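You operate a simulated robot arm through the tools that you are given. There is no shell and no other tool. Be economical: measure what you need, move in short steps, check, and stop when the job is done.

The job below is to be done with a simulated robot arm. You get a single attempt, and the scene is never put back.

JOB
Wind the job card's length on to the mandrel and lock the pawl.
Fine: zero the counter before cranking; hands off the cloth while cranking.

The check looks at the end state, three seconds after you hand in, the way a careful person would. Anything else that was tipped, shoved, dropped, spilled or broken makes it a failure. Flat cloth is picked up by pressing the open fingertips on it (5 to 10 N) and closing them slowly along it; thin cloth reads only 2 to 8 mm in the jaws.

ROBOT AND FRAMES
A 7-joint arm with a two-finger parallel gripper, hanging from a carriage that runs on a gantry, over the field with the corners [-2.28, -0.36], [0.02, -0.363], [0.022, 0.917], [-2.278, 0.92] (x, y) and turns from -358 to 329 degrees about z. Base frame: it is fixed where the carriage stands at the start and does not move with it; the origin is on the floor, on the carriage's upright axis, x ahead of it, y to its left, z up. Units: m, degrees, N and s.
With the tool pointing down near the work surface it reaches from about 0.3 to 0.7 m from the robot's upright axis, wherever it stands. Its first joint turns from -143.0 to 143.0 degrees. Places, roughly: blue key [0.8, -0.1, 0.8]; measuring wheel [0.5, -0.4, 0.9]; pawl lever [0.1, -0.2, 0.9]; tension knob [0.5, 0, 0.7]. Payload 1.57 kg.
The tool frame sits at the grasp point between the pads (the TCP): z along the fingers, y along the line on which they close. The tips reach 0.03 m beyond it. The gripper opens to 0.11 m. The fingers are 0.024 m wide and 0.012 m thick; the gripper's body (0.048 by 0.112 m) begins 0.078 m behind the TCP.
Orientation is that of the tool frame in the base frame, as a unit quaternion [w, x, y, z]. With the fingers straight down and closing along the base's y, the tool's x points along the base's -x, its y along +y and its z along -z.

CONTROLS
- The arm moves only by the tool apply_moves. Its argument "commands" is text: rows parted by semicolons, each of 7 numbers parted by spaces: the shift along the base's x, y, z in m, then the turn, a rotation vector about the base's x, y, z in degrees, then the opening, from 0 (shut) to 1 (fully open). In form: x y z rx ry rz claw; .... A call has 1 to 10 rows; each row is the pose to reach, as a shift and turn from the pose commanded when the call began. A row lasts 0.2 s, in which the tool goes at most 0.05 m and 8.6 degrees; a call with a longer step from one row to the next is refused whole, and so is a gripper value outside its range. Where a pose cannot be reached the arm comes as near as it can. A force on the tool above 50 N (or 10 N above the force at the start of the call, whichever is more), or a blocked arm, ends the call early, and 0.2 s more pass. Each finger travels about 0.045 m/s and halts on what it meets, pressing with about 28 N; the grip force reading is that of the motor and also rises with nothing between the fingers. The clock runs only during rows and for 0.2 s after the last one: add rows that repeat a pose to give the fingers time. The reply holds the time, the measured pose of the TCP, the force on the tool along the base axes, the opening and the grip force, in the units named above and with some noise, with the torque about the TCP (base axes, N m) and any sound that the robot's microphone picked up, and new pictures: "show" is both (left out), scene, wrist or none.
- Cameras (640 x 400 px; columns grow to the right, rows downward): "scene" is now at [0.287, -0.0195, 1.7993]; the picture's right is [-0.42, -0.91, 0.00], its down [-0.85, 0.39, -0.36] and it looks along [0.33, -0.15, -0.93] (base axes); focal length 249 px, centre (320, 200). "wrist" rides on the gripper at [0.07, 0.016, -0.141] in the tool frame; the picture's right is [-0.23, 0.97, 0.00], its down [-0.85, -0.20, -0.48] and it looks along [-0.47, -0.11, 0.88] (tool axes); focal length 222 px, centre (320, 200). There is no depth. A picture from a camera that has moved, and an enlarged one, comes with that camera's place and axes in the base frame and with its lens. The place of the scene camera against the robot may be out by one fixed shift of up to 0.018 m in any direction.
- lift_body(by): slides the trunk up (or, below 0, down) by that many m; the arm and the scene camera ride with it, the base frame stays. It gives what a move gives, with no picture.
- roll_base(legs): drives the robot by 1 to 6 legs, each [ahead, left, turn to the left] in m, m and degrees, along the robot's own axes; the way and the turn of a leg run together, so that a leg with both is an arc; at most 1.5 m and 180 degrees a leg. The arm and the cameras ride along, it lands a little off, and it stops where it bumps. It keeps to its track: a leg is cut to what the track allows. It gives what a move gives, and a new picture of the scene camera.
- turn_head(pan, tilt): turns the head with the scene camera to pan (to the left, within 155 degrees either way) and tilt (down, from -29 to 69), counted from straight ahead of the robot. It gives what a move gives, and a new picture of the scene camera.
- close_up(camera, box): a new picture of the part [left, top, right, bottom] of that camera's present view, enlarged. It takes no simulated time.
- close_job(): hands the job in; it is judged then, once.

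Go step by step. Nothing tells you exact positions but the pictures and the camera data: compare them with the known pose of the tool, close in by small moves and look again before you grip or let go. The budget is 120 turns and 260 pictures, counting those below and the enlarged ones. Unless the task says otherwise, let go and move clear before handing in.

The tools are called after "Call:" by a JSON object that holds its "fn" and its "kwargs". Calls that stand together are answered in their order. apply_moves: Moves the arm, as the interface text tells. Its arguments: {"type":"object","properties":{"commands":{"type":"string"},"show":{"type":"string","enum":["both","scene","wrist","none"]}},"required":["commands"]} The other tools are called the same way: lift_body (by) slides the trunk up or down; roll_base (legs) drives the base; turn_head (pan, tilt) turns the head that bears the scene camera; close_up (camera, box) takes an enlarged picture of a part of a camera's view; close_job () hands the job in.

At the start:

```text
time_s: 0.0
position: [0.493, -0.433, 1.1249]
tcp_rot: [-0.001, 0.0, 1.0, 0.0]
contact_force: [0.1, 0.0, 0.1]
wrist_torque: [-0.01, -0.01, 0.04]
gripper_width: 0.11
grip_force: 0.1
trunk travel left (down, up): [-0.488, 0.107]
robot x, y, heading: [0.0003, 0.0005, -0.0]
head pan, tilt: [-24.8, 68.8]
```

scene: 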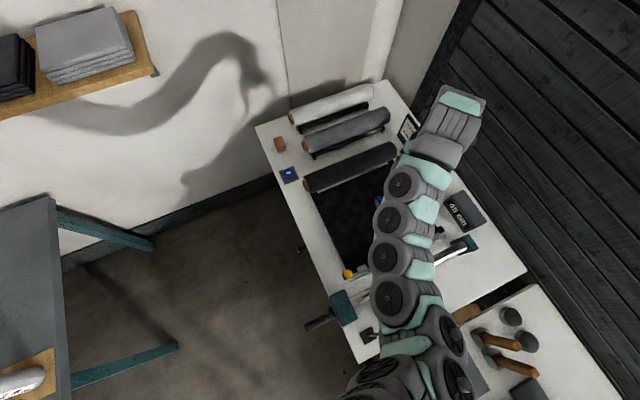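
wrist: 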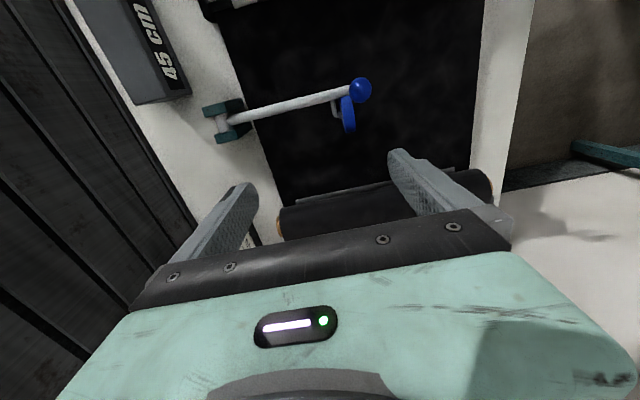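

I see a winding table with cloth rolls, a measuring wheel on an arm, a counter reading 45 cm (or a card), and a mandrel with a crank. I look closer first.

Call:
{"fn": "close_up", "kwargs": {"camera": "scene", "box": [240, 70, 540, 260]}}

Call:
{"fn": "close_up", "kwargs": {"camera": "scene", "box": [280, 220, 560, 400]}}

Call:
{"fn": "close_up", "kwargs": {"camera": "wrist", "box": [60, 0, 520, 260]}}

```text
2.11 times, centred on (390, 165) of scene
camera zoom: at [0.287, -0.0195, 1.7993], right [-0.42, -0.91, 0.0], down [-0.85, 0.39, -0.36], along [0.33, -0.15, -0.93], focal length 525 px, centre (173, 274)
```

zoom: 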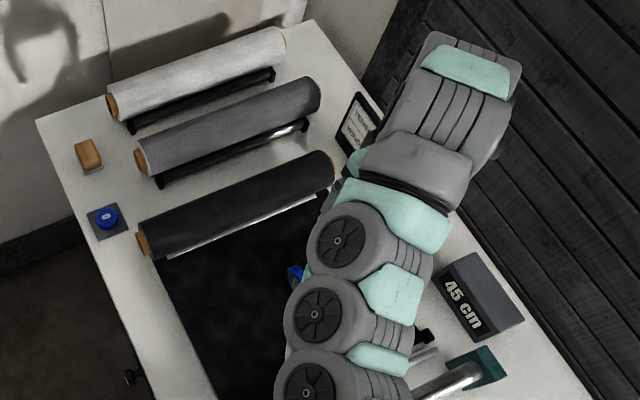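

```text
2.22 times, centred on (420, 310) of scene
camera zoom: at [0.287, -0.0195, 1.7993], right [-0.42, -0.91, 0.0], down [-0.85, 0.39, -0.36], along [0.33, -0.15, -0.93], focal length 554 px, centre (98, -44)
```

zoom: 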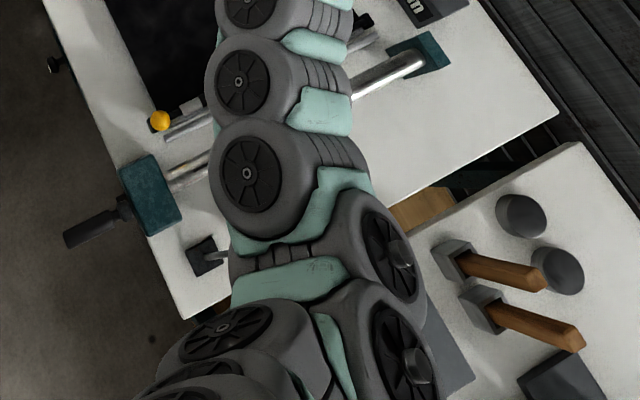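

```text
1.39 times, centred on (290, 130) of wrist
camera zoom: at [0.4222, -0.4172, 1.2659], right [0.23, 0.97, 0.0], down [0.85, -0.2, 0.48], along [0.47, -0.11, -0.88], focal length 309 px, centre (362, 297)
```

zoom: 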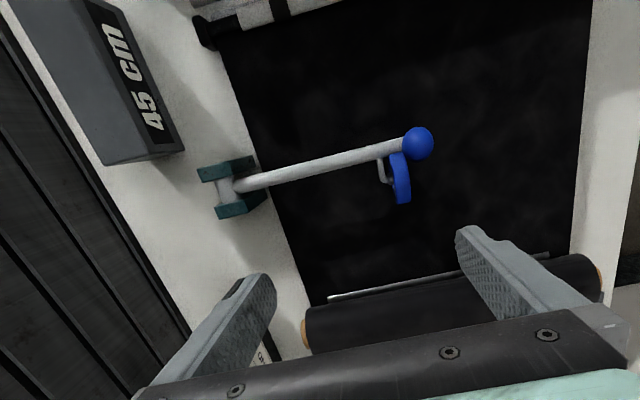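

The black cloth runs from the roll at x≈0.75 towards the mandrel at x≈0.2. I move the arm to the left so the scene camera sees the table, card and counter.

Call:
{"fn": "apply_moves", "kwargs": {"commands": "0 0.05 0 0 0 0 1;0 0.1 0 0 0 0 1;0 0.15 0 0 0 0 1;0 0.2 0 0 0 0 1;0 0.25 0 0 0 0 1;0 0.3 0 0 0 0 1;0 0.35 0 0 0 0 1;0 0.4 0 0 0 0 1;0 0.45 0 0 0 0 1;0 0.5 0 0 0 0 1", "show": "none"}}

Call:
{"fn": "apply_moves", "kwargs": {"commands": "0 0.05 0 0 0 0 1;0 0.1 0 0 0 0 1;0 0.15 0 0 0 0 1;0 0.2 0 0 0 0 1;0 0.25 0 0 0 0 1;0 0.3 0 0 0 0 1;0 0.3 0 0 0 0 1", "show": "scene"}}

```text
time_s: 2.2
position: [0.4896, 0.0086, 1.1174]
tcp_rot: [0.012, 0.0, 1.0, -0.009]
contact_force: [-0.2, -0.9, 0.1]
wrist_torque: [0.0, 0.0, -0.02]
gripper_width: 0.1102
grip_force: 0.1
out of reach, approached as far as the arm can: row 1, 2, 3, 4, 5, 6, 7, 8, 9, 10
trunk travel left (down, up): [-0.488, 0.107]
robot x, y, heading: [-0.0021, 0.0019, -0.0]
head pan, tilt: [-24.8, 68.8]
```

```text
time_s: 3.8
position: [0.5221, 0.2367, 1.0904]
tcp_rot: [0.003, 0.001, 1.0, 0.0]
contact_force: [-0.5, 0.4, 0.1]
wrist_torque: [-0.03, -0.03, -0.01]
gripper_width: 0.11
grip_force: 0.1
out of reach, approached as far as the arm can: row 1, 2, 3, 4, 5, 6, 7
trunk travel left (down, up): [-0.488, 0.107]
robot x, y, heading: [-0.0001, 0.0001, -0.2]
head pan, tilt: [-24.8, 68.8]
camera scene: at [0.287, -0.0195, 1.7993], right [-0.42, -0.91, 0.0], down [-0.85, 0.39, -0.36], along [0.33, -0.15, -0.93], focal length 249 px, centre (320, 200)
```

scene: 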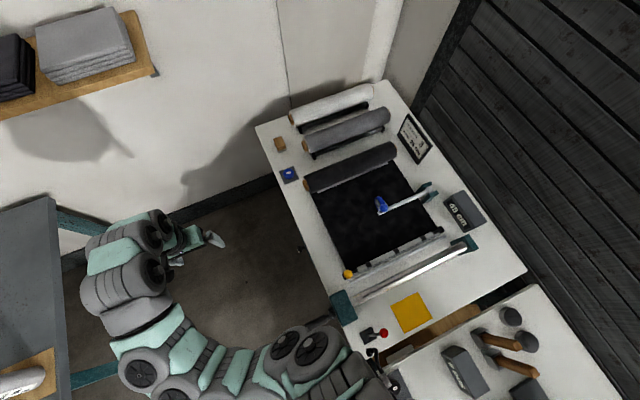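

Good view now. I enlarge the card, the mandrel area and the counter.

Call:
{"fn": "close_up", "kwargs": {"camera": "scene", "box": [390, 105, 440, 165]}}

Call:
{"fn": "close_up", "kwargs": {"camera": "scene", "box": [310, 225, 490, 375]}}

Call:
{"fn": "close_up", "kwargs": {"camera": "scene", "box": [360, 160, 490, 260]}}

Call:
{"fn": "close_up", "kwargs": {"camera": "scene", "box": [250, 120, 370, 290]}}

```text
6.67 times, centred on (415, 135) of scene
camera zoom: at [0.287, -0.0195, 1.7993], right [-0.42, -0.91, 0.0], down [-0.85, 0.39, -0.36], along [0.33, -0.15, -0.93], focal length 1663 px, centre (-313, 633)
```

zoom: 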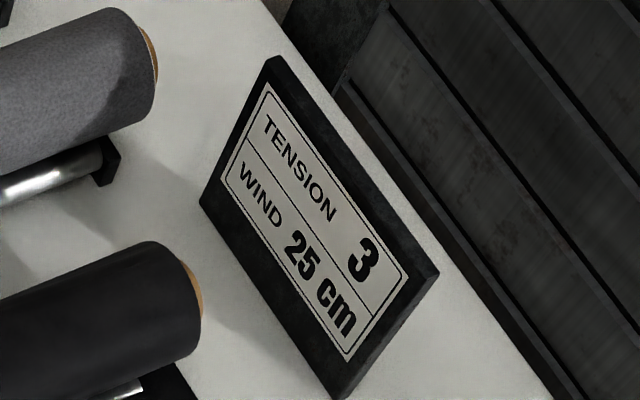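

```text
2.67 times, centred on (400, 300) of scene
camera zoom: at [0.287, -0.0195, 1.7993], right [-0.42, -0.91, 0.0], down [-0.85, 0.39, -0.36], along [0.33, -0.15, -0.93], focal length 665 px, centre (107, -67)
```

zoom: 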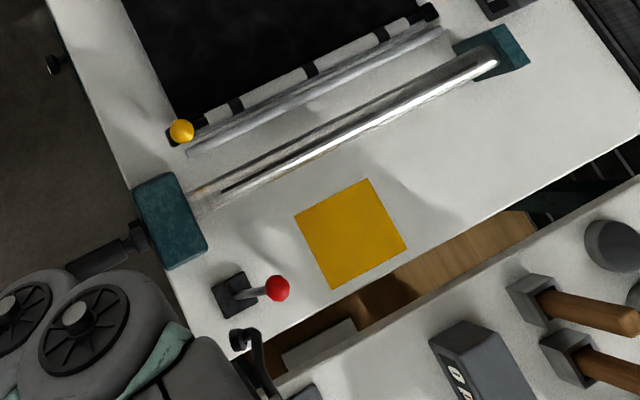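

```text
4.00 times, centred on (425, 210) of scene
camera zoom: at [0.287, -0.0195, 1.7993], right [-0.42, -0.91, 0.0], down [-0.85, 0.39, -0.36], along [0.33, -0.15, -0.93], focal length 998 px, centre (-100, 160)
```

zoom: 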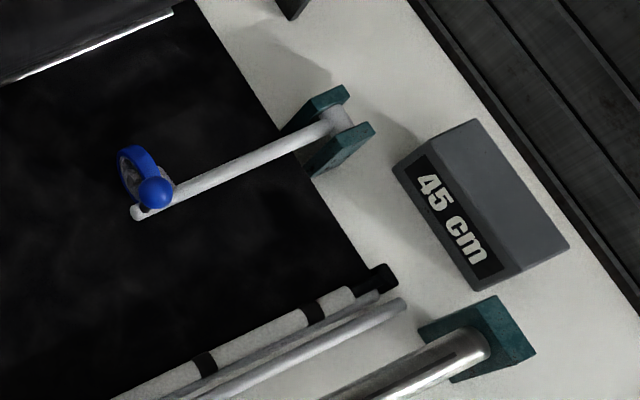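

```text
2.35 times, centred on (310, 205) of scene
camera zoom: at [0.287, -0.0195, 1.7993], right [-0.42, -0.91, 0.0], down [-0.85, 0.39, -0.36], along [0.33, -0.15, -0.93], focal length 587 px, centre (344, 188)
```

zoom: 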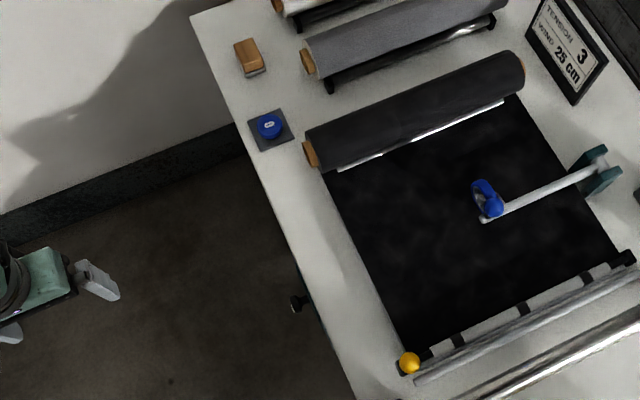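

The card says TENSION 3, WIND 25 cm; the counter reads 45 cm, and the measuring wheel arm seems raised. I roll the base back for reach to the mandrel at x≈0.21 and a better view.

Call:
{"fn": "roll_base", "kwargs": {"legs": [[-0.3, 0, 0]]}}

Call:
{"fn": "turn_head", "kwargs": {"pan": -22, "tilt": 52}}

```text
time_s: 5.9
position: [0.2208, 0.2349, 1.0914]
tcp_rot: [0.003, 0.004, 1.0, 0.0]
contact_force: [-0.1, 0.4, -0.2]
wrist_torque: [-0.01, 0.01, 0.02]
gripper_width: 0.1102
grip_force: 0.1
trunk travel left (down, up): [-0.488, 0.107]
robot x, y, heading: [-0.3012, 0.0018, -0.6]
head pan, tilt: [-24.8, 68.8]
camera scene: at [-0.0164, -0.0204, 1.7993], right [-0.43, -0.9, 0.0], down [-0.84, 0.4, -0.36], along [0.33, -0.15, -0.93], focal length 249 px, centre (320, 200)
```

scene: 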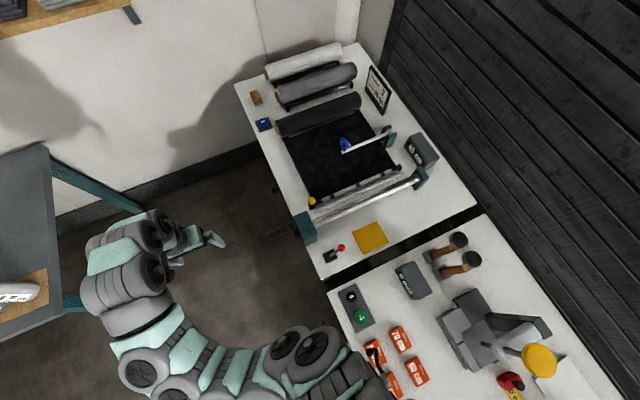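

```text
time_s: 6.7
position: [0.2212, 0.2344, 1.0915]
tcp_rot: [0.004, 0.004, 1.0, -0.001]
contact_force: [-0.2, -1.1, 0.4]
wrist_torque: [-0.01, 0.04, 0.02]
gripper_width: 0.11
grip_force: 0.0
trunk travel left (down, up): [-0.488, 0.107]
robot x, y, heading: [-0.3038, 0.0012, -0.4]
head pan, tilt: [-22.0, 52.0]
camera scene: at [0.0024, -0.0252, 1.8185], right [-0.38, -0.92, 0.0], down [-0.73, 0.3, -0.62], along [0.57, -0.23, -0.79], focal length 249 px, centre (320, 200)
```

scene: 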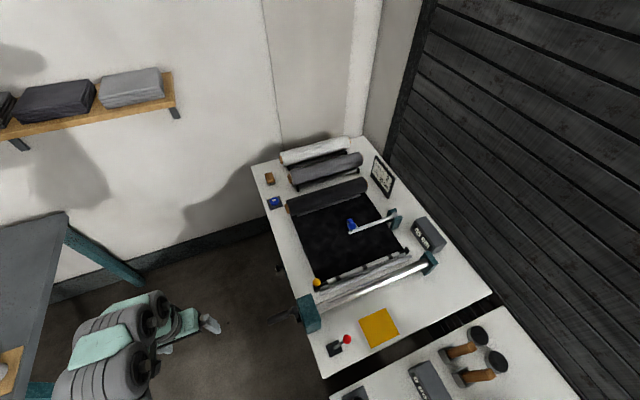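

Call:
{"fn": "close_up", "kwargs": {"camera": "scene", "box": [300, 245, 390, 305]}}

Call:
{"fn": "close_up", "kwargs": {"camera": "scene", "box": [360, 205, 450, 285]}}

Call:
{"fn": "close_up", "kwargs": {"camera": "scene", "box": [260, 280, 370, 360]}}

```text
6.67 times, centred on (345, 275) of scene
camera zoom: at [0.0024, -0.0252, 1.8185], right [-0.38, -0.92, 0.0], down [-0.73, 0.3, -0.62], along [0.57, -0.23, -0.79], focal length 1663 px, centre (153, -300)
```

zoom: 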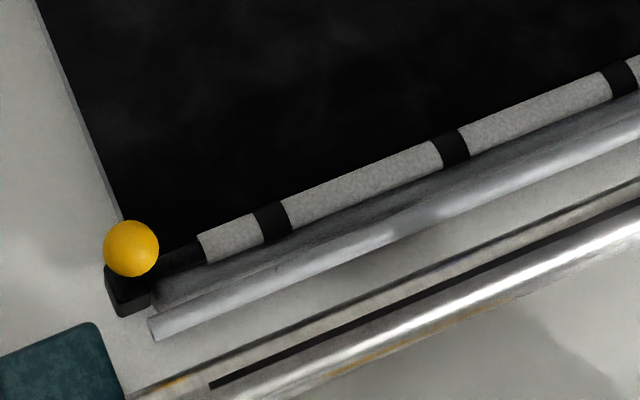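

```text
5.00 times, centred on (405, 245) of scene
camera zoom: at [0.0024, -0.0252, 1.8185], right [-0.38, -0.92, 0.0], down [-0.73, 0.3, -0.62], along [0.57, -0.23, -0.79], focal length 1247 px, centre (-105, -25)
```

zoom: 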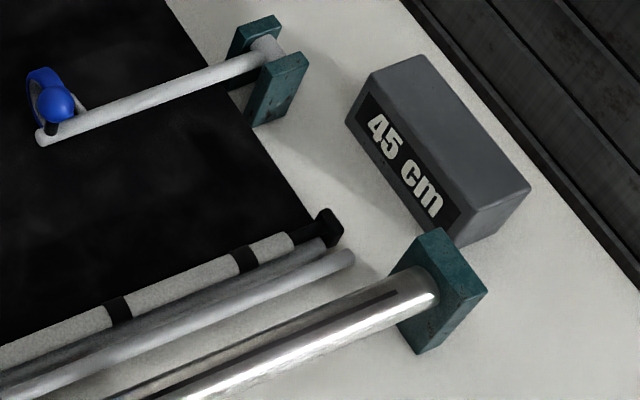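

```text
5.00 times, centred on (315, 320) of scene
camera zoom: at [0.0024, -0.0252, 1.8185], right [-0.38, -0.92, 0.0], down [-0.73, 0.3, -0.62], along [0.57, -0.23, -0.79], focal length 1247 px, centre (345, -400)
```

zoom: 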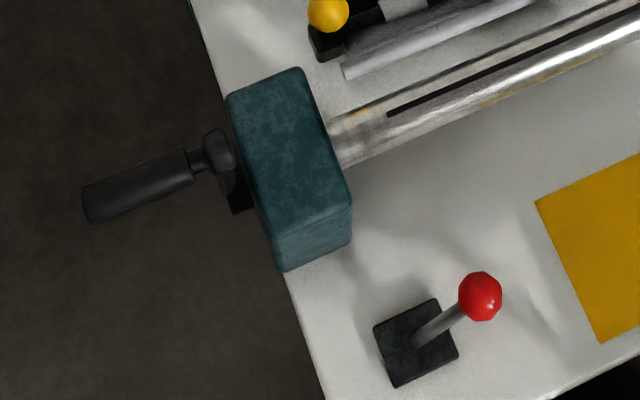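

The mandrel has a slot; in front of it lies a bar with a yellow knob and a pale rod. I bring the wrist camera over to inspect.

Call:
{"fn": "apply_moves", "kwargs": {"commands": "-0.01 -0.05 0.01 0 0 0 1;-0.02 -0.1 0.02 0 0 0 1;-0.03 -0.15 0.03 0 0 0 1;-0.04 -0.2 0.03 0 0 0 1;-0.05 -0.25 0.03 0 0 0 1;-0.06 -0.3 0.03 0 0 0 1;-0.07 -0.35 0.03 0 0 0 1;-0.08 -0.4 0.03 0 0 0 1;-0.09 -0.45 0.03 0 0 0 1;-0.1 -0.49 0.03 0 0 0 1", "show": "wrist"}}

```text
refused: row 1 steps farther than a row can; nothing moved
```

Call:
{"fn": "apply_moves", "kwargs": {"commands": "-0.01 -0.045 0.01 0 0 0 1;-0.02 -0.09 0.02 0 0 0 1;-0.03 -0.135 0.03 0 0 0 1;-0.04 -0.18 0.03 0 0 0 1;-0.05 -0.225 0.03 0 0 0 1;-0.06 -0.27 0.03 0 0 0 1;-0.07 -0.315 0.03 0 0 0 1;-0.08 -0.36 0.03 0 0 0 1;-0.09 -0.405 0.03 0 0 0 1;-0.1 -0.45 0.03 0 0 0 1", "show": "wrist"}}

```text
time_s: 8.8
position: [0.1126, -0.2111, 1.1092]
tcp_rot: [0.003, 0.003, 1.0, -0.006]
contact_force: [-0.5, 0.1, -0.4]
wrist_torque: [-0.04, 0.0, -0.01]
gripper_width: 0.1098
grip_force: 0.0
out of reach, approached as far as the arm can: row 1, 2, 3, 4, 5, 9, 10
trunk travel left (down, up): [-0.488, 0.107]
robot x, y, heading: [-0.3019, 0.002, -0.4]
head pan, tilt: [-22.0, 52.0]
camera wrist: at [0.0416, -0.1932, 1.2503], right [0.23, 0.97, -0.01], down [0.85, -0.2, 0.49], along [0.47, -0.12, -0.87], focal length 222 px, centre (320, 200)
```

wrist: 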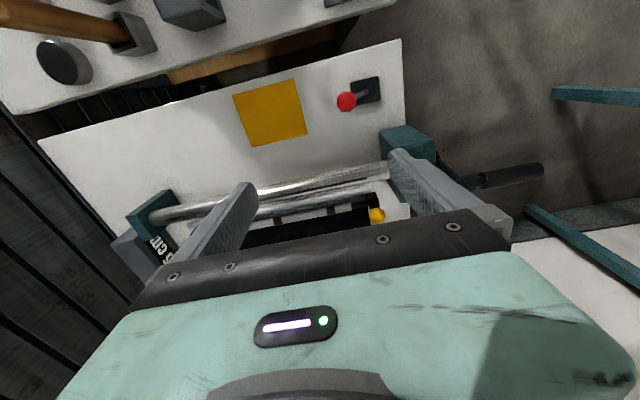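

Call:
{"fn": "apply_moves", "kwargs": {"commands": "0.04 -0.02 0 0 0 0 1;0.08 -0.03 0 0 0 0 1;0.12 -0.04 0 0 0 0 1;0.16 -0.05 0 0 0 0 1;0.16 -0.05 0 0 0 0 1", "show": "wrist"}}

Call:
{"fn": "close_up", "kwargs": {"camera": "wrist", "box": [120, 20, 460, 220]}}

```text
time_s: 10.1
position: [0.2819, -0.2616, 1.1026]
tcp_rot: [0.004, 0.003, 1.0, 0.0]
contact_force: [-0.2, 0.4, 0.5]
wrist_torque: [-0.01, -0.02, 0.01]
gripper_width: 0.1103
grip_force: 0.1
out of reach, approached as far as the arm can: row 1, 2, 3, 4, 5
trunk travel left (down, up): [-0.488, 0.107]
robot x, y, heading: [-0.3015, 0.0, -0.2]
head pan, tilt: [-22.0, 52.0]
camera wrist: at [0.209, -0.2451, 1.2441], right [0.23, 0.97, 0.0], down [0.85, -0.2, 0.48], along [0.47, -0.11, -0.87], focal length 222 px, centre (320, 200)
```

wrist: 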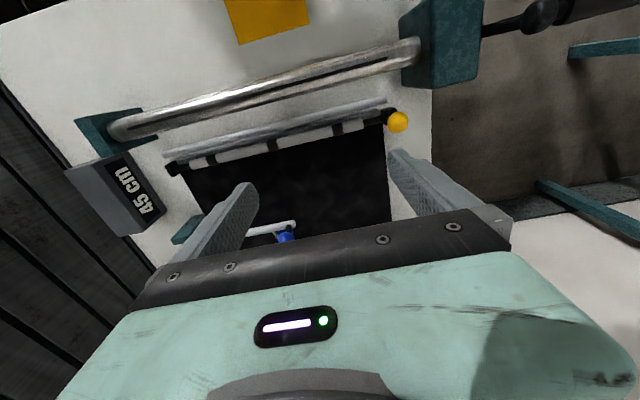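

```text
1.88 times, centred on (290, 120) of wrist
camera zoom: at [0.209, -0.2451, 1.2441], right [0.23, 0.97, 0.0], down [0.85, -0.2, 0.48], along [0.47, -0.11, -0.87], focal length 418 px, centre (376, 351)
```

zoom: 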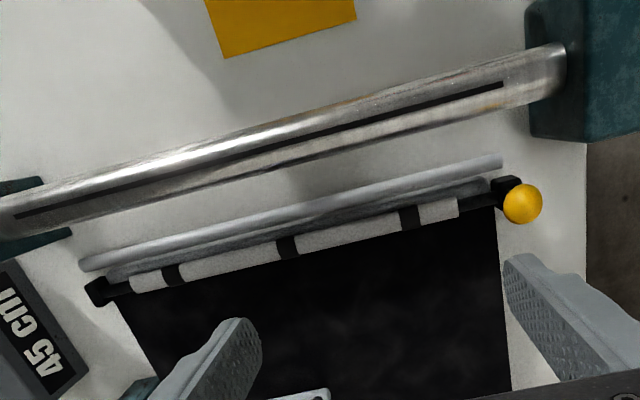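

Call:
{"fn": "apply_moves", "kwargs": {"commands": "0.02 0.02 -0.04 0 0 0 1;0.04 0.04 -0.07 0 0 0 1;0.05 0.06 -0.1 0 0 0 1;0.05 0.07 -0.13 0 0 0 1;0.05 0.07 -0.13 0 0 0 1", "show": "wrist"}}

Call:
{"fn": "close_up", "kwargs": {"camera": "wrist", "box": [240, 40, 480, 200]}}

Call:
{"fn": "close_up", "kwargs": {"camera": "wrist", "box": [40, 60, 280, 220]}}

```text
time_s: 11.2
position: [0.3281, -0.1946, 0.9718]
tcp_rot: [0.003, 0.003, 1.0, 0.0]
contact_force: [-0.4, 1.3, 0.4]
wrist_torque: [-0.02, -0.01, -0.04]
gripper_width: 0.1103
grip_force: 0.1
trunk travel left (down, up): [-0.488, 0.107]
robot x, y, heading: [-0.3028, 0.0013, -0.5]
head pan, tilt: [-22.0, 52.0]
camera wrist: at [0.2565, -0.1778, 1.1127], right [0.23, 0.97, 0.0], down [0.85, -0.21, 0.48], along [0.47, -0.11, -0.88], focal length 222 px, centre (320, 200)
```

wrist: 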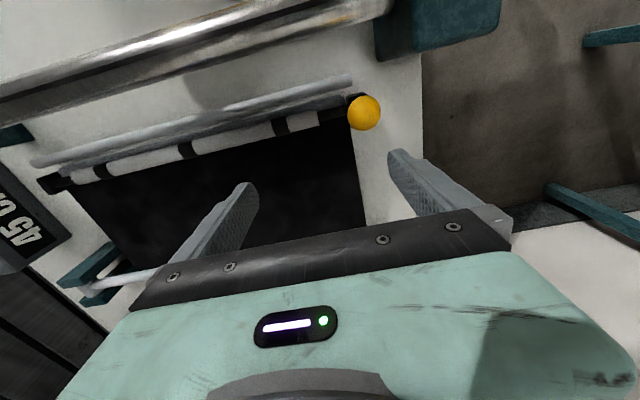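

```text
2.50 times, centred on (360, 120) of wrist
camera zoom: at [0.2565, -0.1778, 1.1127], right [0.23, 0.97, 0.0], down [0.85, -0.21, 0.48], along [0.47, -0.11, -0.88], focal length 555 px, centre (220, 400)
```

zoom: 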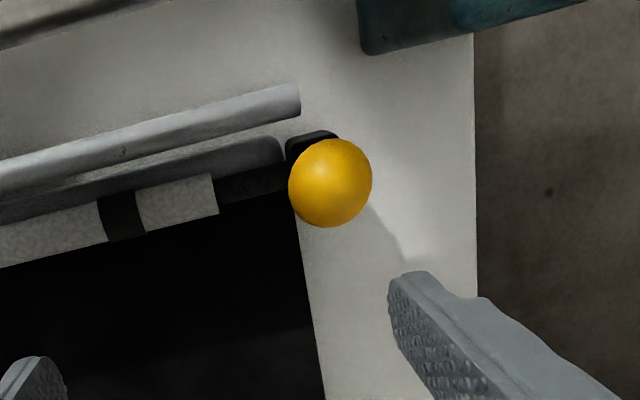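

```text
2.50 times, centred on (160, 140) of wrist
camera zoom: at [0.2565, -0.1778, 1.1127], right [0.23, 0.97, 0.0], down [0.85, -0.21, 0.48], along [0.47, -0.11, -0.88], focal length 555 px, centre (720, 350)
```

zoom: 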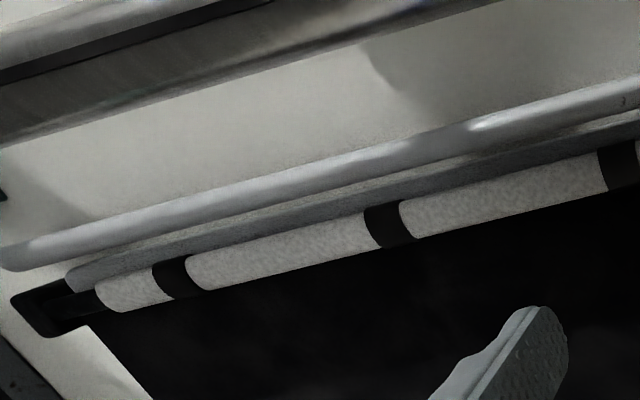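

Call:
{"fn": "apply_moves", "kwargs": {"commands": "-0.02 -0.02 0.04 0 -8 0 1;-0.05 -0.04 0.06 0 -16 0 1;-0.08 -0.06 0.06 0 -24 0 1;-0.11 -0.08 0.06 0 -32 0 1;-0.13 -0.1 0.05 0 -40 0 1;-0.13 -0.1 0.05 0 -40 0 1", "show": "wrist"}}

Call:
{"fn": "close_up", "kwargs": {"camera": "wrist", "box": [220, 60, 520, 220]}}

```text
time_s: 12.7
position: [0.198, -0.295, 1.0223]
tcp_rot: [0.347, 0.003, 0.938, 0.001]
contact_force: [-0.6, 0.7, -0.2]
wrist_torque: [-0.01, 0.0, 0.01]
gripper_width: 0.1099
grip_force: 0.1
trunk travel left (down, up): [-0.488, 0.107]
robot x, y, heading: [-0.3066, -0.0002, -0.1]
head pan, tilt: [-22.0, 52.0]
camera wrist: at [0.052, -0.2786, 1.0854], right [0.18, 0.97, 0.15], down [0.34, -0.21, 0.92], along [0.92, -0.11, -0.37], focal length 222 px, centre (320, 200)
```

wrist: 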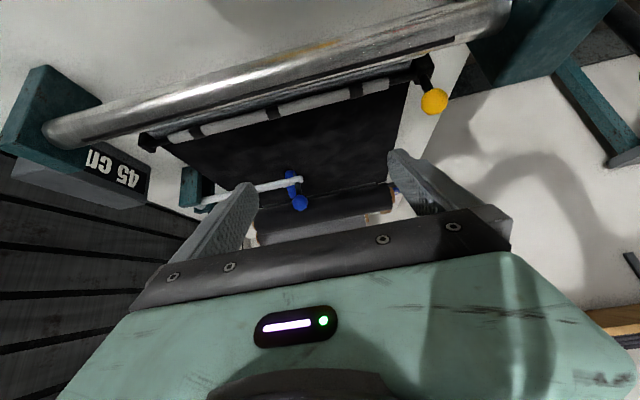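

```text
2.13 times, centred on (370, 140) of wrist
camera zoom: at [0.052, -0.2786, 1.0854], right [0.18, 0.97, 0.15], down [0.34, -0.21, 0.92], along [0.92, -0.11, -0.37], focal length 474 px, centre (213, 328)
```

zoom: 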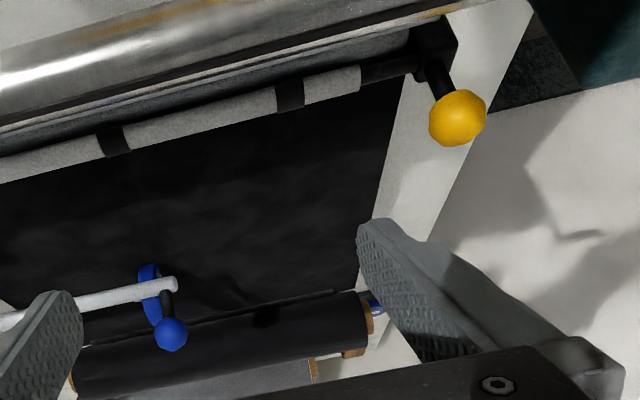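

Call:
{"fn": "apply_moves", "kwargs": {"commands": "0 0.03 0.03 0 0 -8.5 1;0.02 0.07 0.04 0 0 -17 1;0.03 0.11 0.04 0 0 -25.5 1;0.04 0.15 0.04 0 0 -34 1;0.05 0.19 0.04 0 0 -42.5 1;0.06 0.23 0.04 0 0 -51 1;0.07 0.27 0.04 0 0 -59.5 1;0.08 0.3 0.03 0 0 -68 1;0.09 0.31 0.01 0 0 -76.5 1;0.1 0.31 -0.02 0 0 -85 1", "show": "wrist"}}

Call:
{"fn": "close_up", "kwargs": {"camera": "wrist", "box": [180, 20, 480, 220]}}

```text
time_s: 14.8
position: [0.2962, 0.0165, 1.0006]
tcp_rot: [0.255, 0.637, 0.689, -0.233]
contact_force: [-0.3, 0.3, 0.2]
wrist_torque: [-0.03, -0.04, 0.04]
gripper_width: 0.1102
grip_force: 0.1
out of reach, approached as far as the arm can: row 3
trunk travel left (down, up): [-0.488, 0.107]
robot x, y, heading: [-0.3065, -0.0019, -0.3]
head pan, tilt: [-22.0, 52.0]
camera wrist: at [0.2989, 0.1621, 1.0648], right [0.98, -0.1, 0.15], down [-0.18, -0.36, 0.92], along [-0.03, -0.93, -0.37], focal length 222 px, centre (320, 200)
```

wrist: 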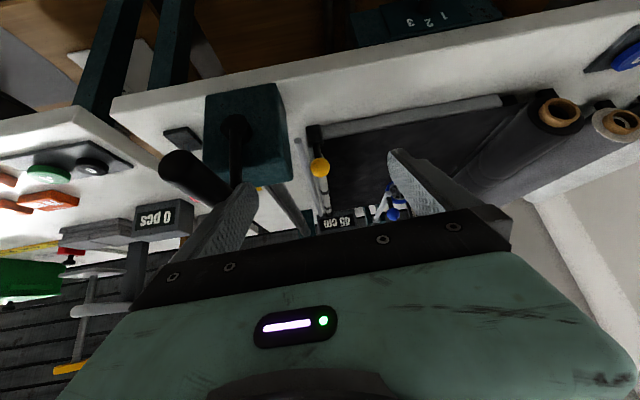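

```text
2.00 times, centred on (330, 120) of wrist
camera zoom: at [0.2989, 0.1621, 1.0648], right [0.98, -0.1, 0.15], down [-0.18, -0.36, 0.92], along [-0.03, -0.93, -0.37], focal length 444 px, centre (300, 360)
```

zoom: 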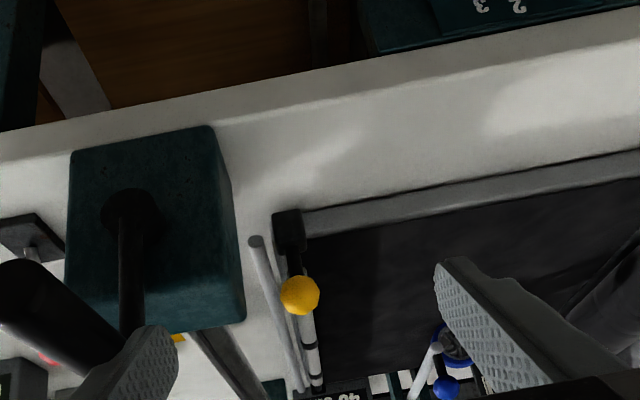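

Call:
{"fn": "close_up", "kwargs": {"camera": "wrist", "box": [280, 110, 380, 240]}}

Call:
{"fn": "close_up", "kwargs": {"camera": "wrist", "box": [340, 0, 520, 60]}}

```text
3.08 times, centred on (330, 175) of wrist
camera zoom: at [0.2989, 0.1621, 1.0648], right [0.98, -0.1, 0.15], down [-0.18, -0.36, 0.92], along [-0.03, -0.93, -0.37], focal length 684 px, centre (289, 277)
```

zoom: 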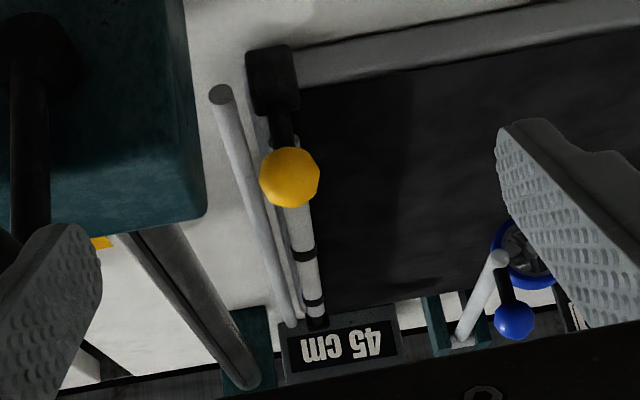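

```text
3.56 times, centred on (430, 30) of wrist
camera zoom: at [0.2989, 0.1621, 1.0648], right [0.98, -0.1, 0.15], down [-0.18, -0.36, 0.92], along [-0.03, -0.93, -0.37], focal length 790 px, centre (-71, 804)
```

zoom: 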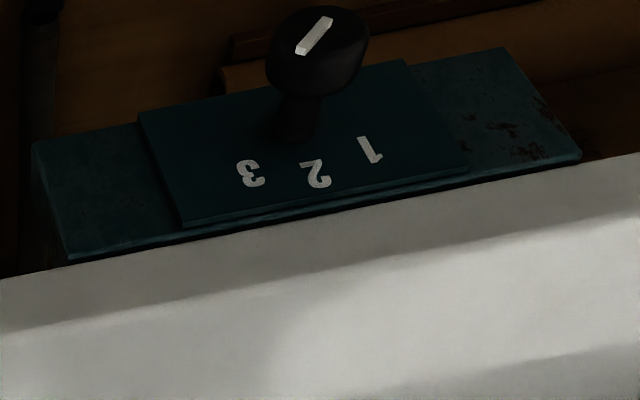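

Call:
{"fn": "apply_moves", "kwargs": {"commands": "-0.02 0 0.03 0 0 8.5 1;-0.02 -0.02 0.05 0 0 17 1;-0.02 -0.05 0.06 0 0 25.5 1;-0.02 -0.08 0.06 0 0 34 1;-0.01 -0.12 0.06 0 0 42.5 1;0 -0.16 0.05 0 0 51 1;0.01 -0.2 0.03 0 0 59.5 1;0.02 -0.23 0.01 0 0 68 1;0.03 -0.26 -0.02 0 0 76.5 1;0.03 -0.27 -0.04 0 0 85 1", "show": "wrist"}}

Call:
{"fn": "close_up", "kwargs": {"camera": "wrist", "box": [180, 0, 460, 175]}}

```text
time_s: 17.1
position: [0.3274, -0.2558, 0.9591]
tcp_rot: [0.344, 0.003, 0.939, 0.002]
contact_force: [-0.8, 0.9, -0.9]
wrist_torque: [-0.01, 0.04, -0.04]
gripper_width: 0.1102
grip_force: 0.0
trunk travel left (down, up): [-0.488, 0.107]
robot x, y, heading: [-0.3019, -0.0002, -0.0]
head pan, tilt: [-22.0, 52.0]
camera wrist: at [0.1813, -0.2395, 1.0218], right [0.18, 0.97, 0.15], down [0.34, -0.21, 0.92], along [0.92, -0.11, -0.37], focal length 222 px, centre (320, 200)
```

wrist: 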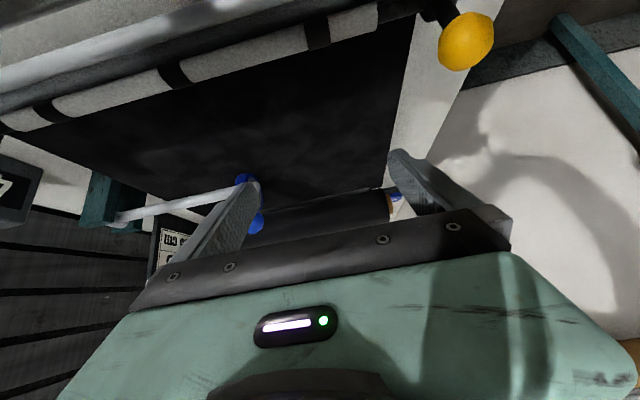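

```text
2.29 times, centred on (320, 88) of wrist
camera zoom: at [0.1813, -0.2395, 1.0218], right [0.18, 0.97, 0.15], down [0.34, -0.21, 0.92], along [0.92, -0.11, -0.37], focal length 508 px, centre (320, 457)
```

zoom: 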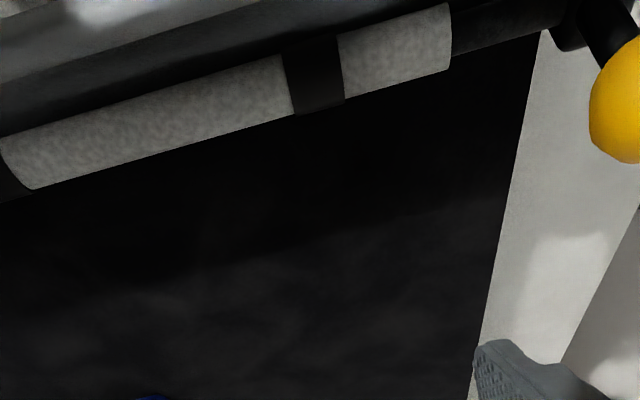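

Call:
{"fn": "apply_moves", "kwargs": {"commands": "0 0.02 0.03 -1.43 -1.43 -8.1 1;0 0.05 0.06 -2.85 -2.85 -16.2 1;0 0.08 0.07 -4.3 -4.3 -24.3 1;0.01 0.12 0.07 -5.7 -5.7 -32.4 1;0.01 0.16 0.07 -7.1 -7.1 -40.5 1;0.02 0.2 0.06 -8.6 -8.6 -48.5 1;0.02 0.22 0.05 -10 -10 -56.6 1;0.03 0.23 0.04 -11.4 -11.4 -64.7 1;0.03 0.23 0.03 -12.8 -12.8 -72.8 1;0.03 0.22 0.02 -14.3 -14.3 -80.9 1", "show": "none"}}

Call:
{"fn": "apply_moves", "kwargs": {"commands": "0 -0.02 0 -1.4 -1.4 -8.1 1;0 -0.04 -0.01 -1.4 -1.4 -8.1 1;0 -0.04 -0.01 -1.4 -1.4 -8.1 1", "show": "wrist"}}

Call:
{"fn": "close_up", "kwargs": {"camera": "wrist", "box": [180, 20, 440, 200]}}

```text
time_s: 19.2
position: [0.3559, -0.0349, 0.9822]
tcp_rot: [0.366, 0.569, 0.659, -0.328]
contact_force: [0.0, -0.2, -0.6]
wrist_torque: [0.01, 0.01, 0.04]
gripper_width: 0.1097
grip_force: 0.2
trunk travel left (down, up): [-0.488, 0.107]
robot x, y, heading: [-0.3008, 0.0011, -0.5]
head pan, tilt: [-22.0, 52.0]
```

```text
time_s: 20.1
position: [0.3522, -0.0758, 0.9708]
tcp_rot: [0.355, 0.614, 0.609, -0.355]
contact_force: [0.0, 0.7, -0.8]
wrist_torque: [-0.01, 0.03, 0.04]
gripper_width: 0.11
grip_force: 0.0
out of reach, approached as far as the arm can: row 2, 3
trunk travel left (down, up): [-0.488, 0.107]
robot x, y, heading: [-0.3041, -0.001, -0.5]
head pan, tilt: [-22.0, 52.0]
camera wrist: at [0.3679, 0.0807, 0.9801], right [0.97, -0.12, 0.2], down [-0.2, -0.01, 0.98], along [-0.11, -0.99, -0.03], focal length 222 px, centre (320, 200)
```

wrist: 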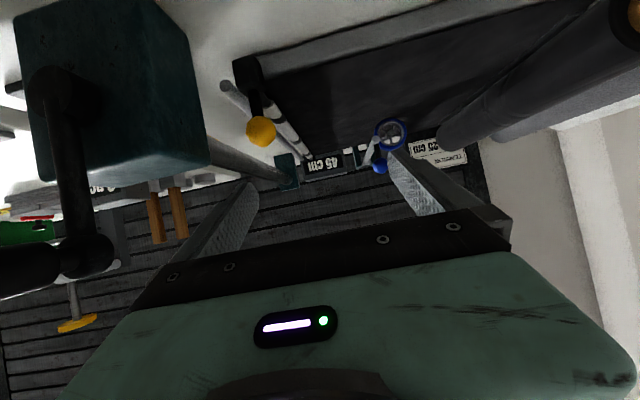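

```text
2.22 times, centred on (310, 110) of wrist
camera zoom: at [0.3679, 0.0807, 0.9801], right [0.97, -0.12, 0.2], down [-0.2, -0.01, 0.98], along [-0.11, -0.99, -0.03], focal length 494 px, centre (342, 400)
```

zoom: 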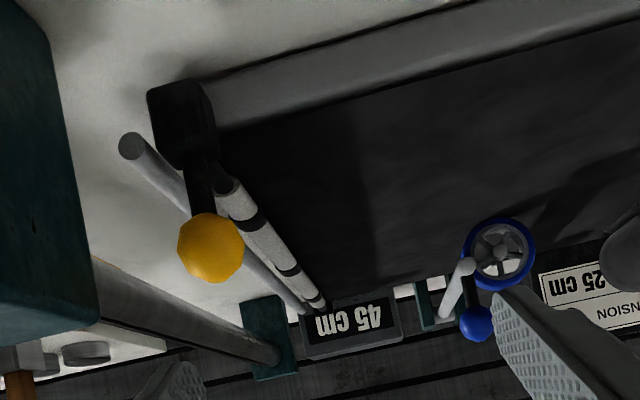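

Call:
{"fn": "close_up", "kwargs": {"camera": "wrist", "box": [210, 45, 330, 175]}}

Call:
{"fn": "close_up", "kwargs": {"camera": "wrist", "box": [350, 100, 430, 180]}}

```text
3.08 times, centred on (270, 110) of wrist
camera zoom: at [0.3679, 0.0807, 0.9801], right [0.97, -0.12, 0.2], down [-0.2, -0.01, 0.98], along [-0.11, -0.99, -0.03], focal length 684 px, centre (474, 477)
```

zoom: 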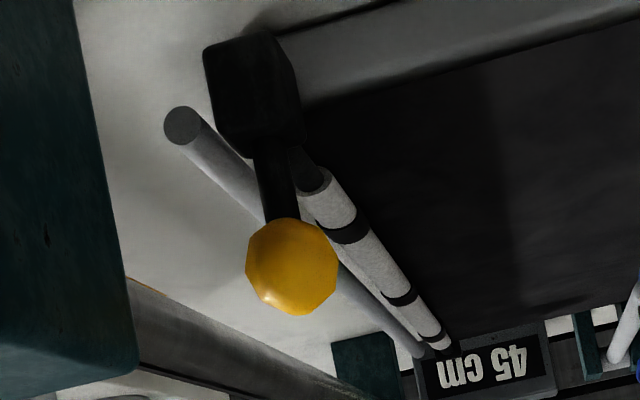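

```text
5.00 times, centred on (390, 140) of wrist
camera zoom: at [0.3679, 0.0807, 0.9801], right [0.97, -0.12, 0.2], down [-0.2, -0.01, 0.98], along [-0.11, -0.99, -0.03], focal length 1111 px, centre (-30, 500)
```

zoom: 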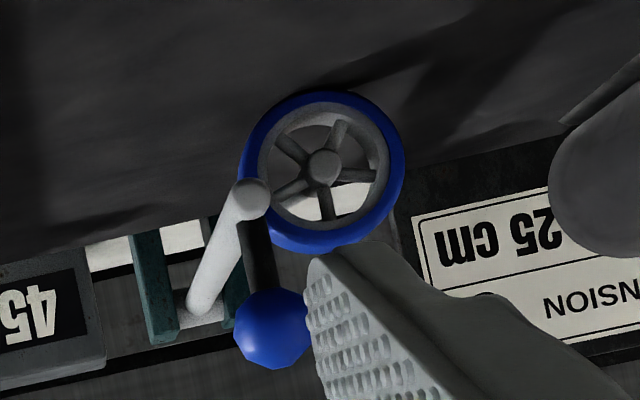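

Call:
{"fn": "apply_moves", "kwargs": {"commands": "0 0.03 0.03 3.59 3.59 6.22 1;0 0.03 0.06 7.2 7.2 12.4 1;0 0.03 0.08 10.8 10.8 18.7 1;0 0.02 0.09 14.4 14.4 24.9 1;0 0 0.09 18 18 31.1 1;0 -0.02 0.09 21.5 21.5 37.3 1;0 -0.05 0.09 25.1 25.1 43.5 1;0 -0.08 0.08 28.7 28.7 49.8 1;0 -0.11 0.07 32.3 32.3 56 1;0 -0.13 0.06 35.9 35.9 62.2 1", "show": "none"}}

Call:
{"fn": "apply_moves", "kwargs": {"commands": "0 0 -0.02 3.59 3.59 6.22 1;0 0 -0.03 7.2 7.2 12.4 1;0 0 -0.04 10.8 10.8 18.7 1;0 0 -0.04 10.8 10.8 18.7 1", "show": "wrist"}}

Call:
{"fn": "close_up", "kwargs": {"camera": "wrist", "box": [280, 20, 400, 110]}}

```text
time_s: 22.2
position: [0.3943, -0.1836, 1.0453]
tcp_rot: [0.097, 0.165, 0.977, -0.094]
contact_force: [-1.1, -0.8, -0.5]
wrist_torque: [-0.02, -0.07, 0.04]
gripper_width: 0.1098
grip_force: 0.0
out of reach, approached as far as the arm can: row 5, 6, 7, 8, 9, 10
trunk travel left (down, up): [-0.488, 0.107]
robot x, y, heading: [-0.301, 0.0027, -0.4]
head pan, tilt: [-22.0, 52.0]
```

```text
time_s: 23.2
position: [0.3969, -0.1826, 1.0046]
tcp_rot: [0.004, 0.004, 1.0, 0.0]
contact_force: [-1.0, -0.6, -0.9]
wrist_torque: [-0.02, 0.01, -0.03]
gripper_width: 0.1099
grip_force: 0.1
trunk travel left (down, up): [-0.488, 0.107]
robot x, y, heading: [-0.3022, 0.0016, -0.2]
head pan, tilt: [-22.0, 52.0]
camera wrist: at [0.3254, -0.1665, 1.1462], right [0.23, 0.97, 0.0], down [0.85, -0.21, 0.48], along [0.47, -0.11, -0.87], focal length 222 px, centre (320, 200)
```

wrist: 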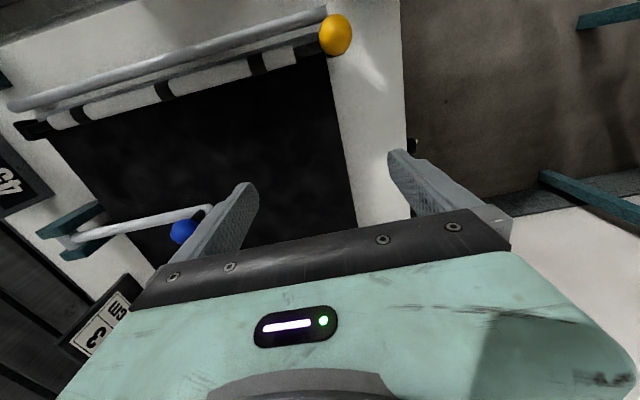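

```text
4.44 times, centred on (340, 65) of wrist
camera zoom: at [0.3254, -0.1665, 1.1462], right [0.23, 0.97, 0.0], down [0.85, -0.21, 0.48], along [0.47, -0.11, -0.87], focal length 987 px, centre (231, 800)
```

zoom: 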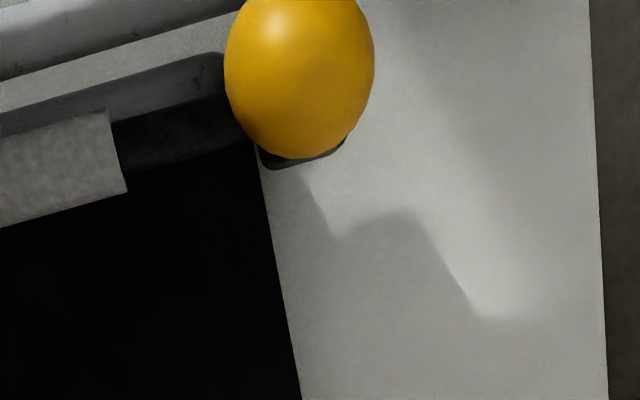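

Call:
{"fn": "close_up", "kwargs": {"camera": "wrist", "box": [200, 5, 320, 80]}}

Call:
{"fn": "close_up", "kwargs": {"camera": "wrist", "box": [0, 70, 120, 145]}}

```text
5.33 times, centred on (260, 42) of wrist
camera zoom: at [0.3254, -0.1665, 1.1462], right [0.23, 0.97, 0.0], down [0.85, -0.21, 0.48], along [0.47, -0.11, -0.87], focal length 1185 px, centre (640, 1040)
```

zoom: 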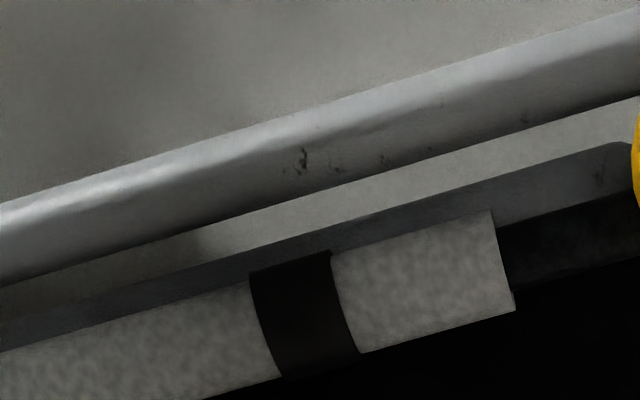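

```text
5.33 times, centred on (60, 108) of wrist
camera zoom: at [0.3254, -0.1665, 1.1462], right [0.23, 0.97, 0.0], down [0.85, -0.21, 0.48], along [0.47, -0.11, -0.87], focal length 1185 px, centre (1707, 693)
```

zoom: 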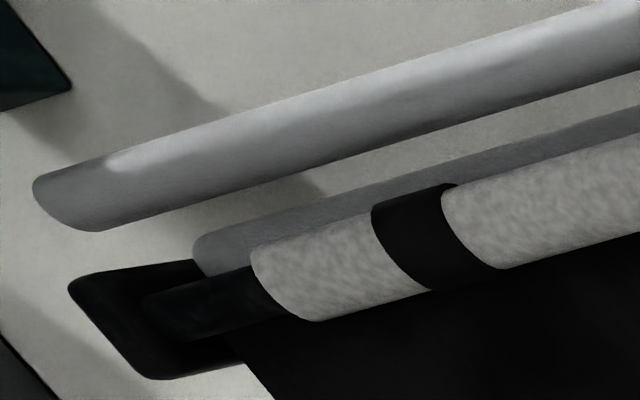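

The bench layout is clear except for how the bar (yellow lever) holds the cloth. I take a low side view along the bar, and of the tension knob too.

Call:
{"fn": "apply_moves", "kwargs": {"commands": "0 0.04 0.02 -3.59 -3.59 -6.22 1;0 0.08 0.03 -7.2 -7.2 -12.4 1;0 0.12 0.03 -10.8 -10.8 -18.7 1;0 0.16 0.03 -14.4 -14.4 -24.9 1;-0.01 0.2 0.02 -18 -18 -31.1 1;-0.02 0.24 0.01 -21.5 -21.5 -37.3 1;-0.03 0.28 0 -25.1 -25.1 -43.5 1;-0.03 0.31 -0.02 -28.7 -28.7 -49.8 1;-0.03 0.32 -0.05 -32.3 -32.3 -56 1;-0.03 0.32 -0.08 -35.9 -35.9 -62.2 1", "show": "none"}}

Call:
{"fn": "apply_moves", "kwargs": {"commands": "0 0 -0.02 -3.59 -3.59 -6.22 1;0 0 -0.03 -7.2 -7.2 -12.4 1;0 0 -0.04 -10.8 -10.8 -18.7 1;0 0 -0.04 -10.8 -10.8 -18.7 1", "show": "wrist"}}

Call:
{"fn": "close_up", "kwargs": {"camera": "wrist", "box": [240, 130, 400, 220]}}

```text
time_s: 25.4
position: [0.3508, 0.1189, 0.948]
tcp_rot: [0.276, 0.475, 0.791, -0.271]
contact_force: [1.0, -0.2, -0.2]
wrist_torque: [-0.04, 0.05, -0.08]
gripper_width: 0.1097
grip_force: 0.0
out of reach, approached as far as the arm can: row 10
trunk travel left (down, up): [-0.488, 0.107]
robot x, y, heading: [-0.3019, 0.0017, -0.3]
head pan, tilt: [-22.0, 52.0]
```

```text
time_s: 26.4
position: [0.2839, 0.1031, 0.9346]
tcp_rot: [0.328, 0.563, 0.685, -0.326]
contact_force: [-0.7, 0.9, -0.4]
wrist_torque: [-0.01, 0.01, 0.0]
gripper_width: 0.1099
grip_force: 0.2
out of reach, approached as far as the arm can: row 1, 2, 3, 4
trunk travel left (down, up): [-0.488, 0.107]
robot x, y, heading: [-0.3001, -0.0007, -0.5]
head pan, tilt: [-22.0, 52.0]
camera wrist: at [0.2764, 0.2603, 0.958], right [0.99, 0.02, 0.11], down [-0.11, -0.12, 0.99], along [0.04, -0.99, -0.12], focal length 222 px, centre (320, 200)
```

wrist: 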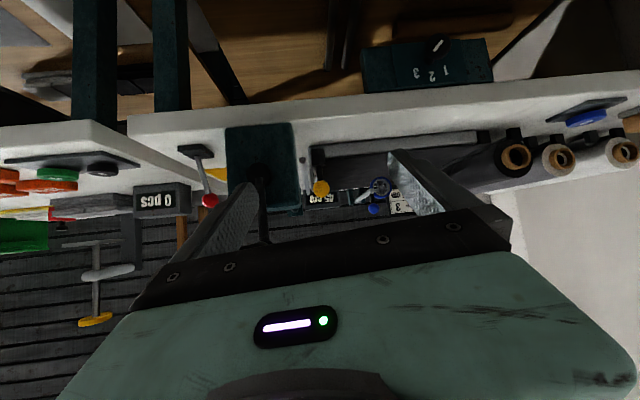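

```text
4.00 times, centred on (320, 175) of wrist
camera zoom: at [0.2764, 0.2603, 0.958], right [0.99, 0.02, 0.11], down [-0.11, -0.12, 0.99], along [0.04, -0.99, -0.12], focal length 888 px, centre (320, 300)
```

zoom: 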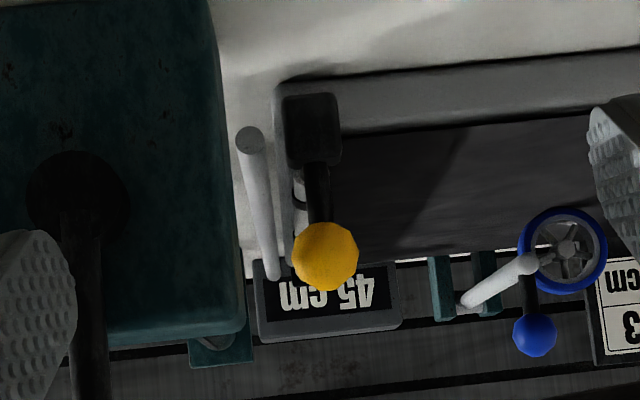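

Call:
{"fn": "close_up", "kwargs": {"camera": "wrist", "box": [350, 20, 510, 110]}}

Call:
{"fn": "close_up", "kwargs": {"camera": "wrist", "box": [300, 130, 360, 190]}}

Call:
{"fn": "close_up", "kwargs": {"camera": "wrist", "box": [140, 110, 300, 260]}}

```text
4.00 times, centred on (430, 65) of wrist
camera zoom: at [0.2764, 0.2603, 0.958], right [0.99, 0.02, 0.11], down [-0.11, -0.12, 0.99], along [0.04, -0.99, -0.12], focal length 888 px, centre (-120, 740)
```

zoom: 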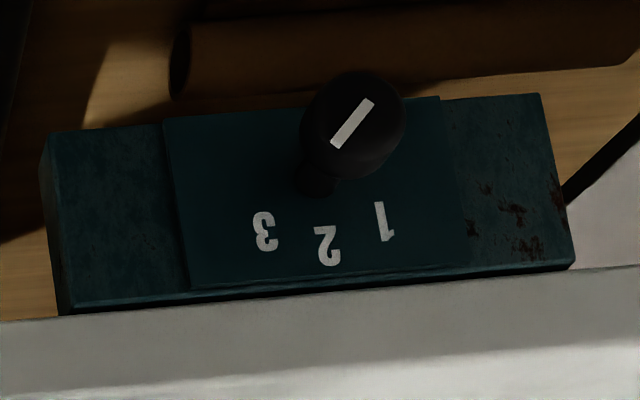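

```text
6.67 times, centred on (330, 160) of wrist
camera zoom: at [0.2764, 0.2603, 0.958], right [0.99, 0.02, 0.11], down [-0.11, -0.12, 0.99], along [0.04, -0.99, -0.12], focal length 1481 px, centre (253, 467)
```

zoom: 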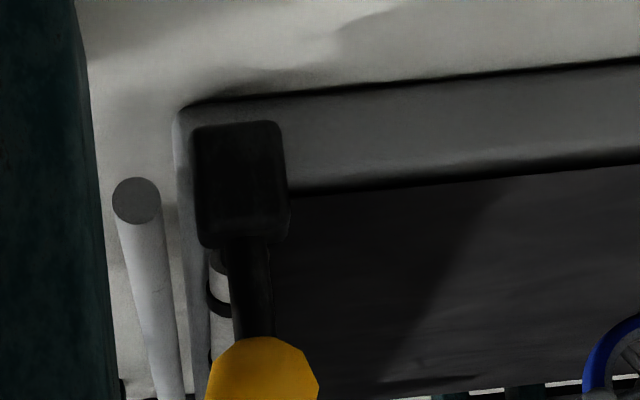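

```text
2.67 times, centred on (220, 185) of wrist
camera zoom: at [0.2764, 0.2603, 0.958], right [0.99, 0.02, 0.11], down [-0.11, -0.12, 0.99], along [0.04, -0.99, -0.12], focal length 592 px, centre (587, 240)
```

zoom: 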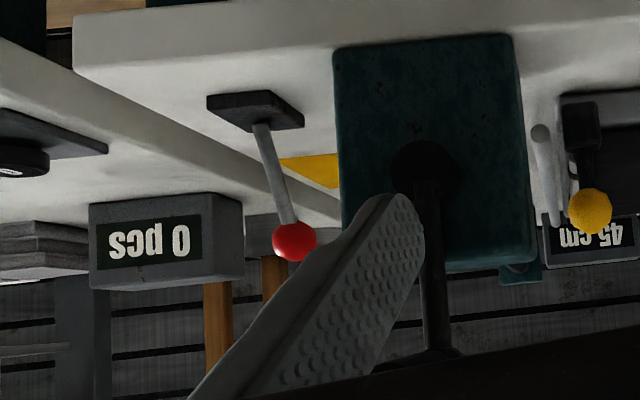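

The tension pointer seems to stand at 3 already. I now go to the yellow lever to test how the bar moves: vertical tool, closing along x, hovering over the ball.

Call:
{"fn": "apply_moves", "kwargs": {"commands": "0 0 0.04 7.9 0 -1.47 1;0 -0.02 0.08 15.8 0 -2.94 1;0 -0.06 0.1 23.7 0 -4.4 1;0 -0.1 0.1 31.6 0 -5.9 1;0.005 -0.14 0.1 39.4 0 -7.4 1;0.01 -0.18 0.1 47.3 0 -8.8 1;0.013 -0.22 0.1 55.2 0 -10.3 1;0.013 -0.246 0.1 55.2 0 -10.3 0.7;0.013 -0.246 0.1 55.2 0 -10.3 0.7", "show": "wrist"}}

```text
time_s: 27.2
position: [0.2513, 0.0727, 0.9908]
tcp_rot: [0.195, 0.598, 0.732, -0.262]
contact_force: [-26.4, -2.0, -5.2]
wrist_torque: [0.08, -0.02, -0.82]
gripper_width: 0.1099
grip_force: 0.0
trunk travel left (down, up): [-0.488, 0.107]
robot x, y, heading: [-0.3043, -0.0014, -0.5]
head pan, tilt: [-22.0, 52.0]
stopped in row 3: the force on the tool passed its limit (the readings are from after the stop); the commanded pose is now the measured one
camera wrist: at [0.2557, 0.2166, 1.0572], right [1.0, -0.03, -0.01], down [0.0, -0.4, 0.92], along [-0.04, -0.92, -0.4], focal length 222 px, centre (320, 200)
```

wrist: 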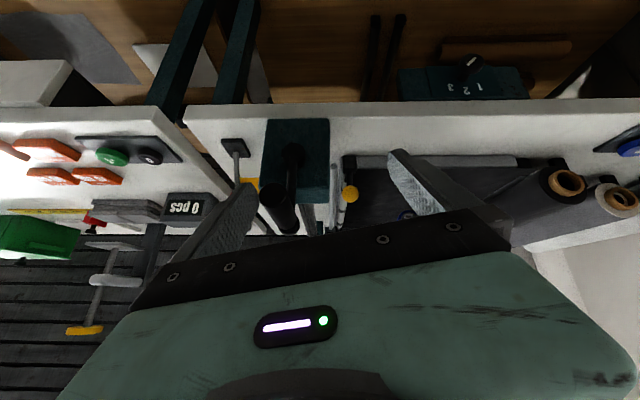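

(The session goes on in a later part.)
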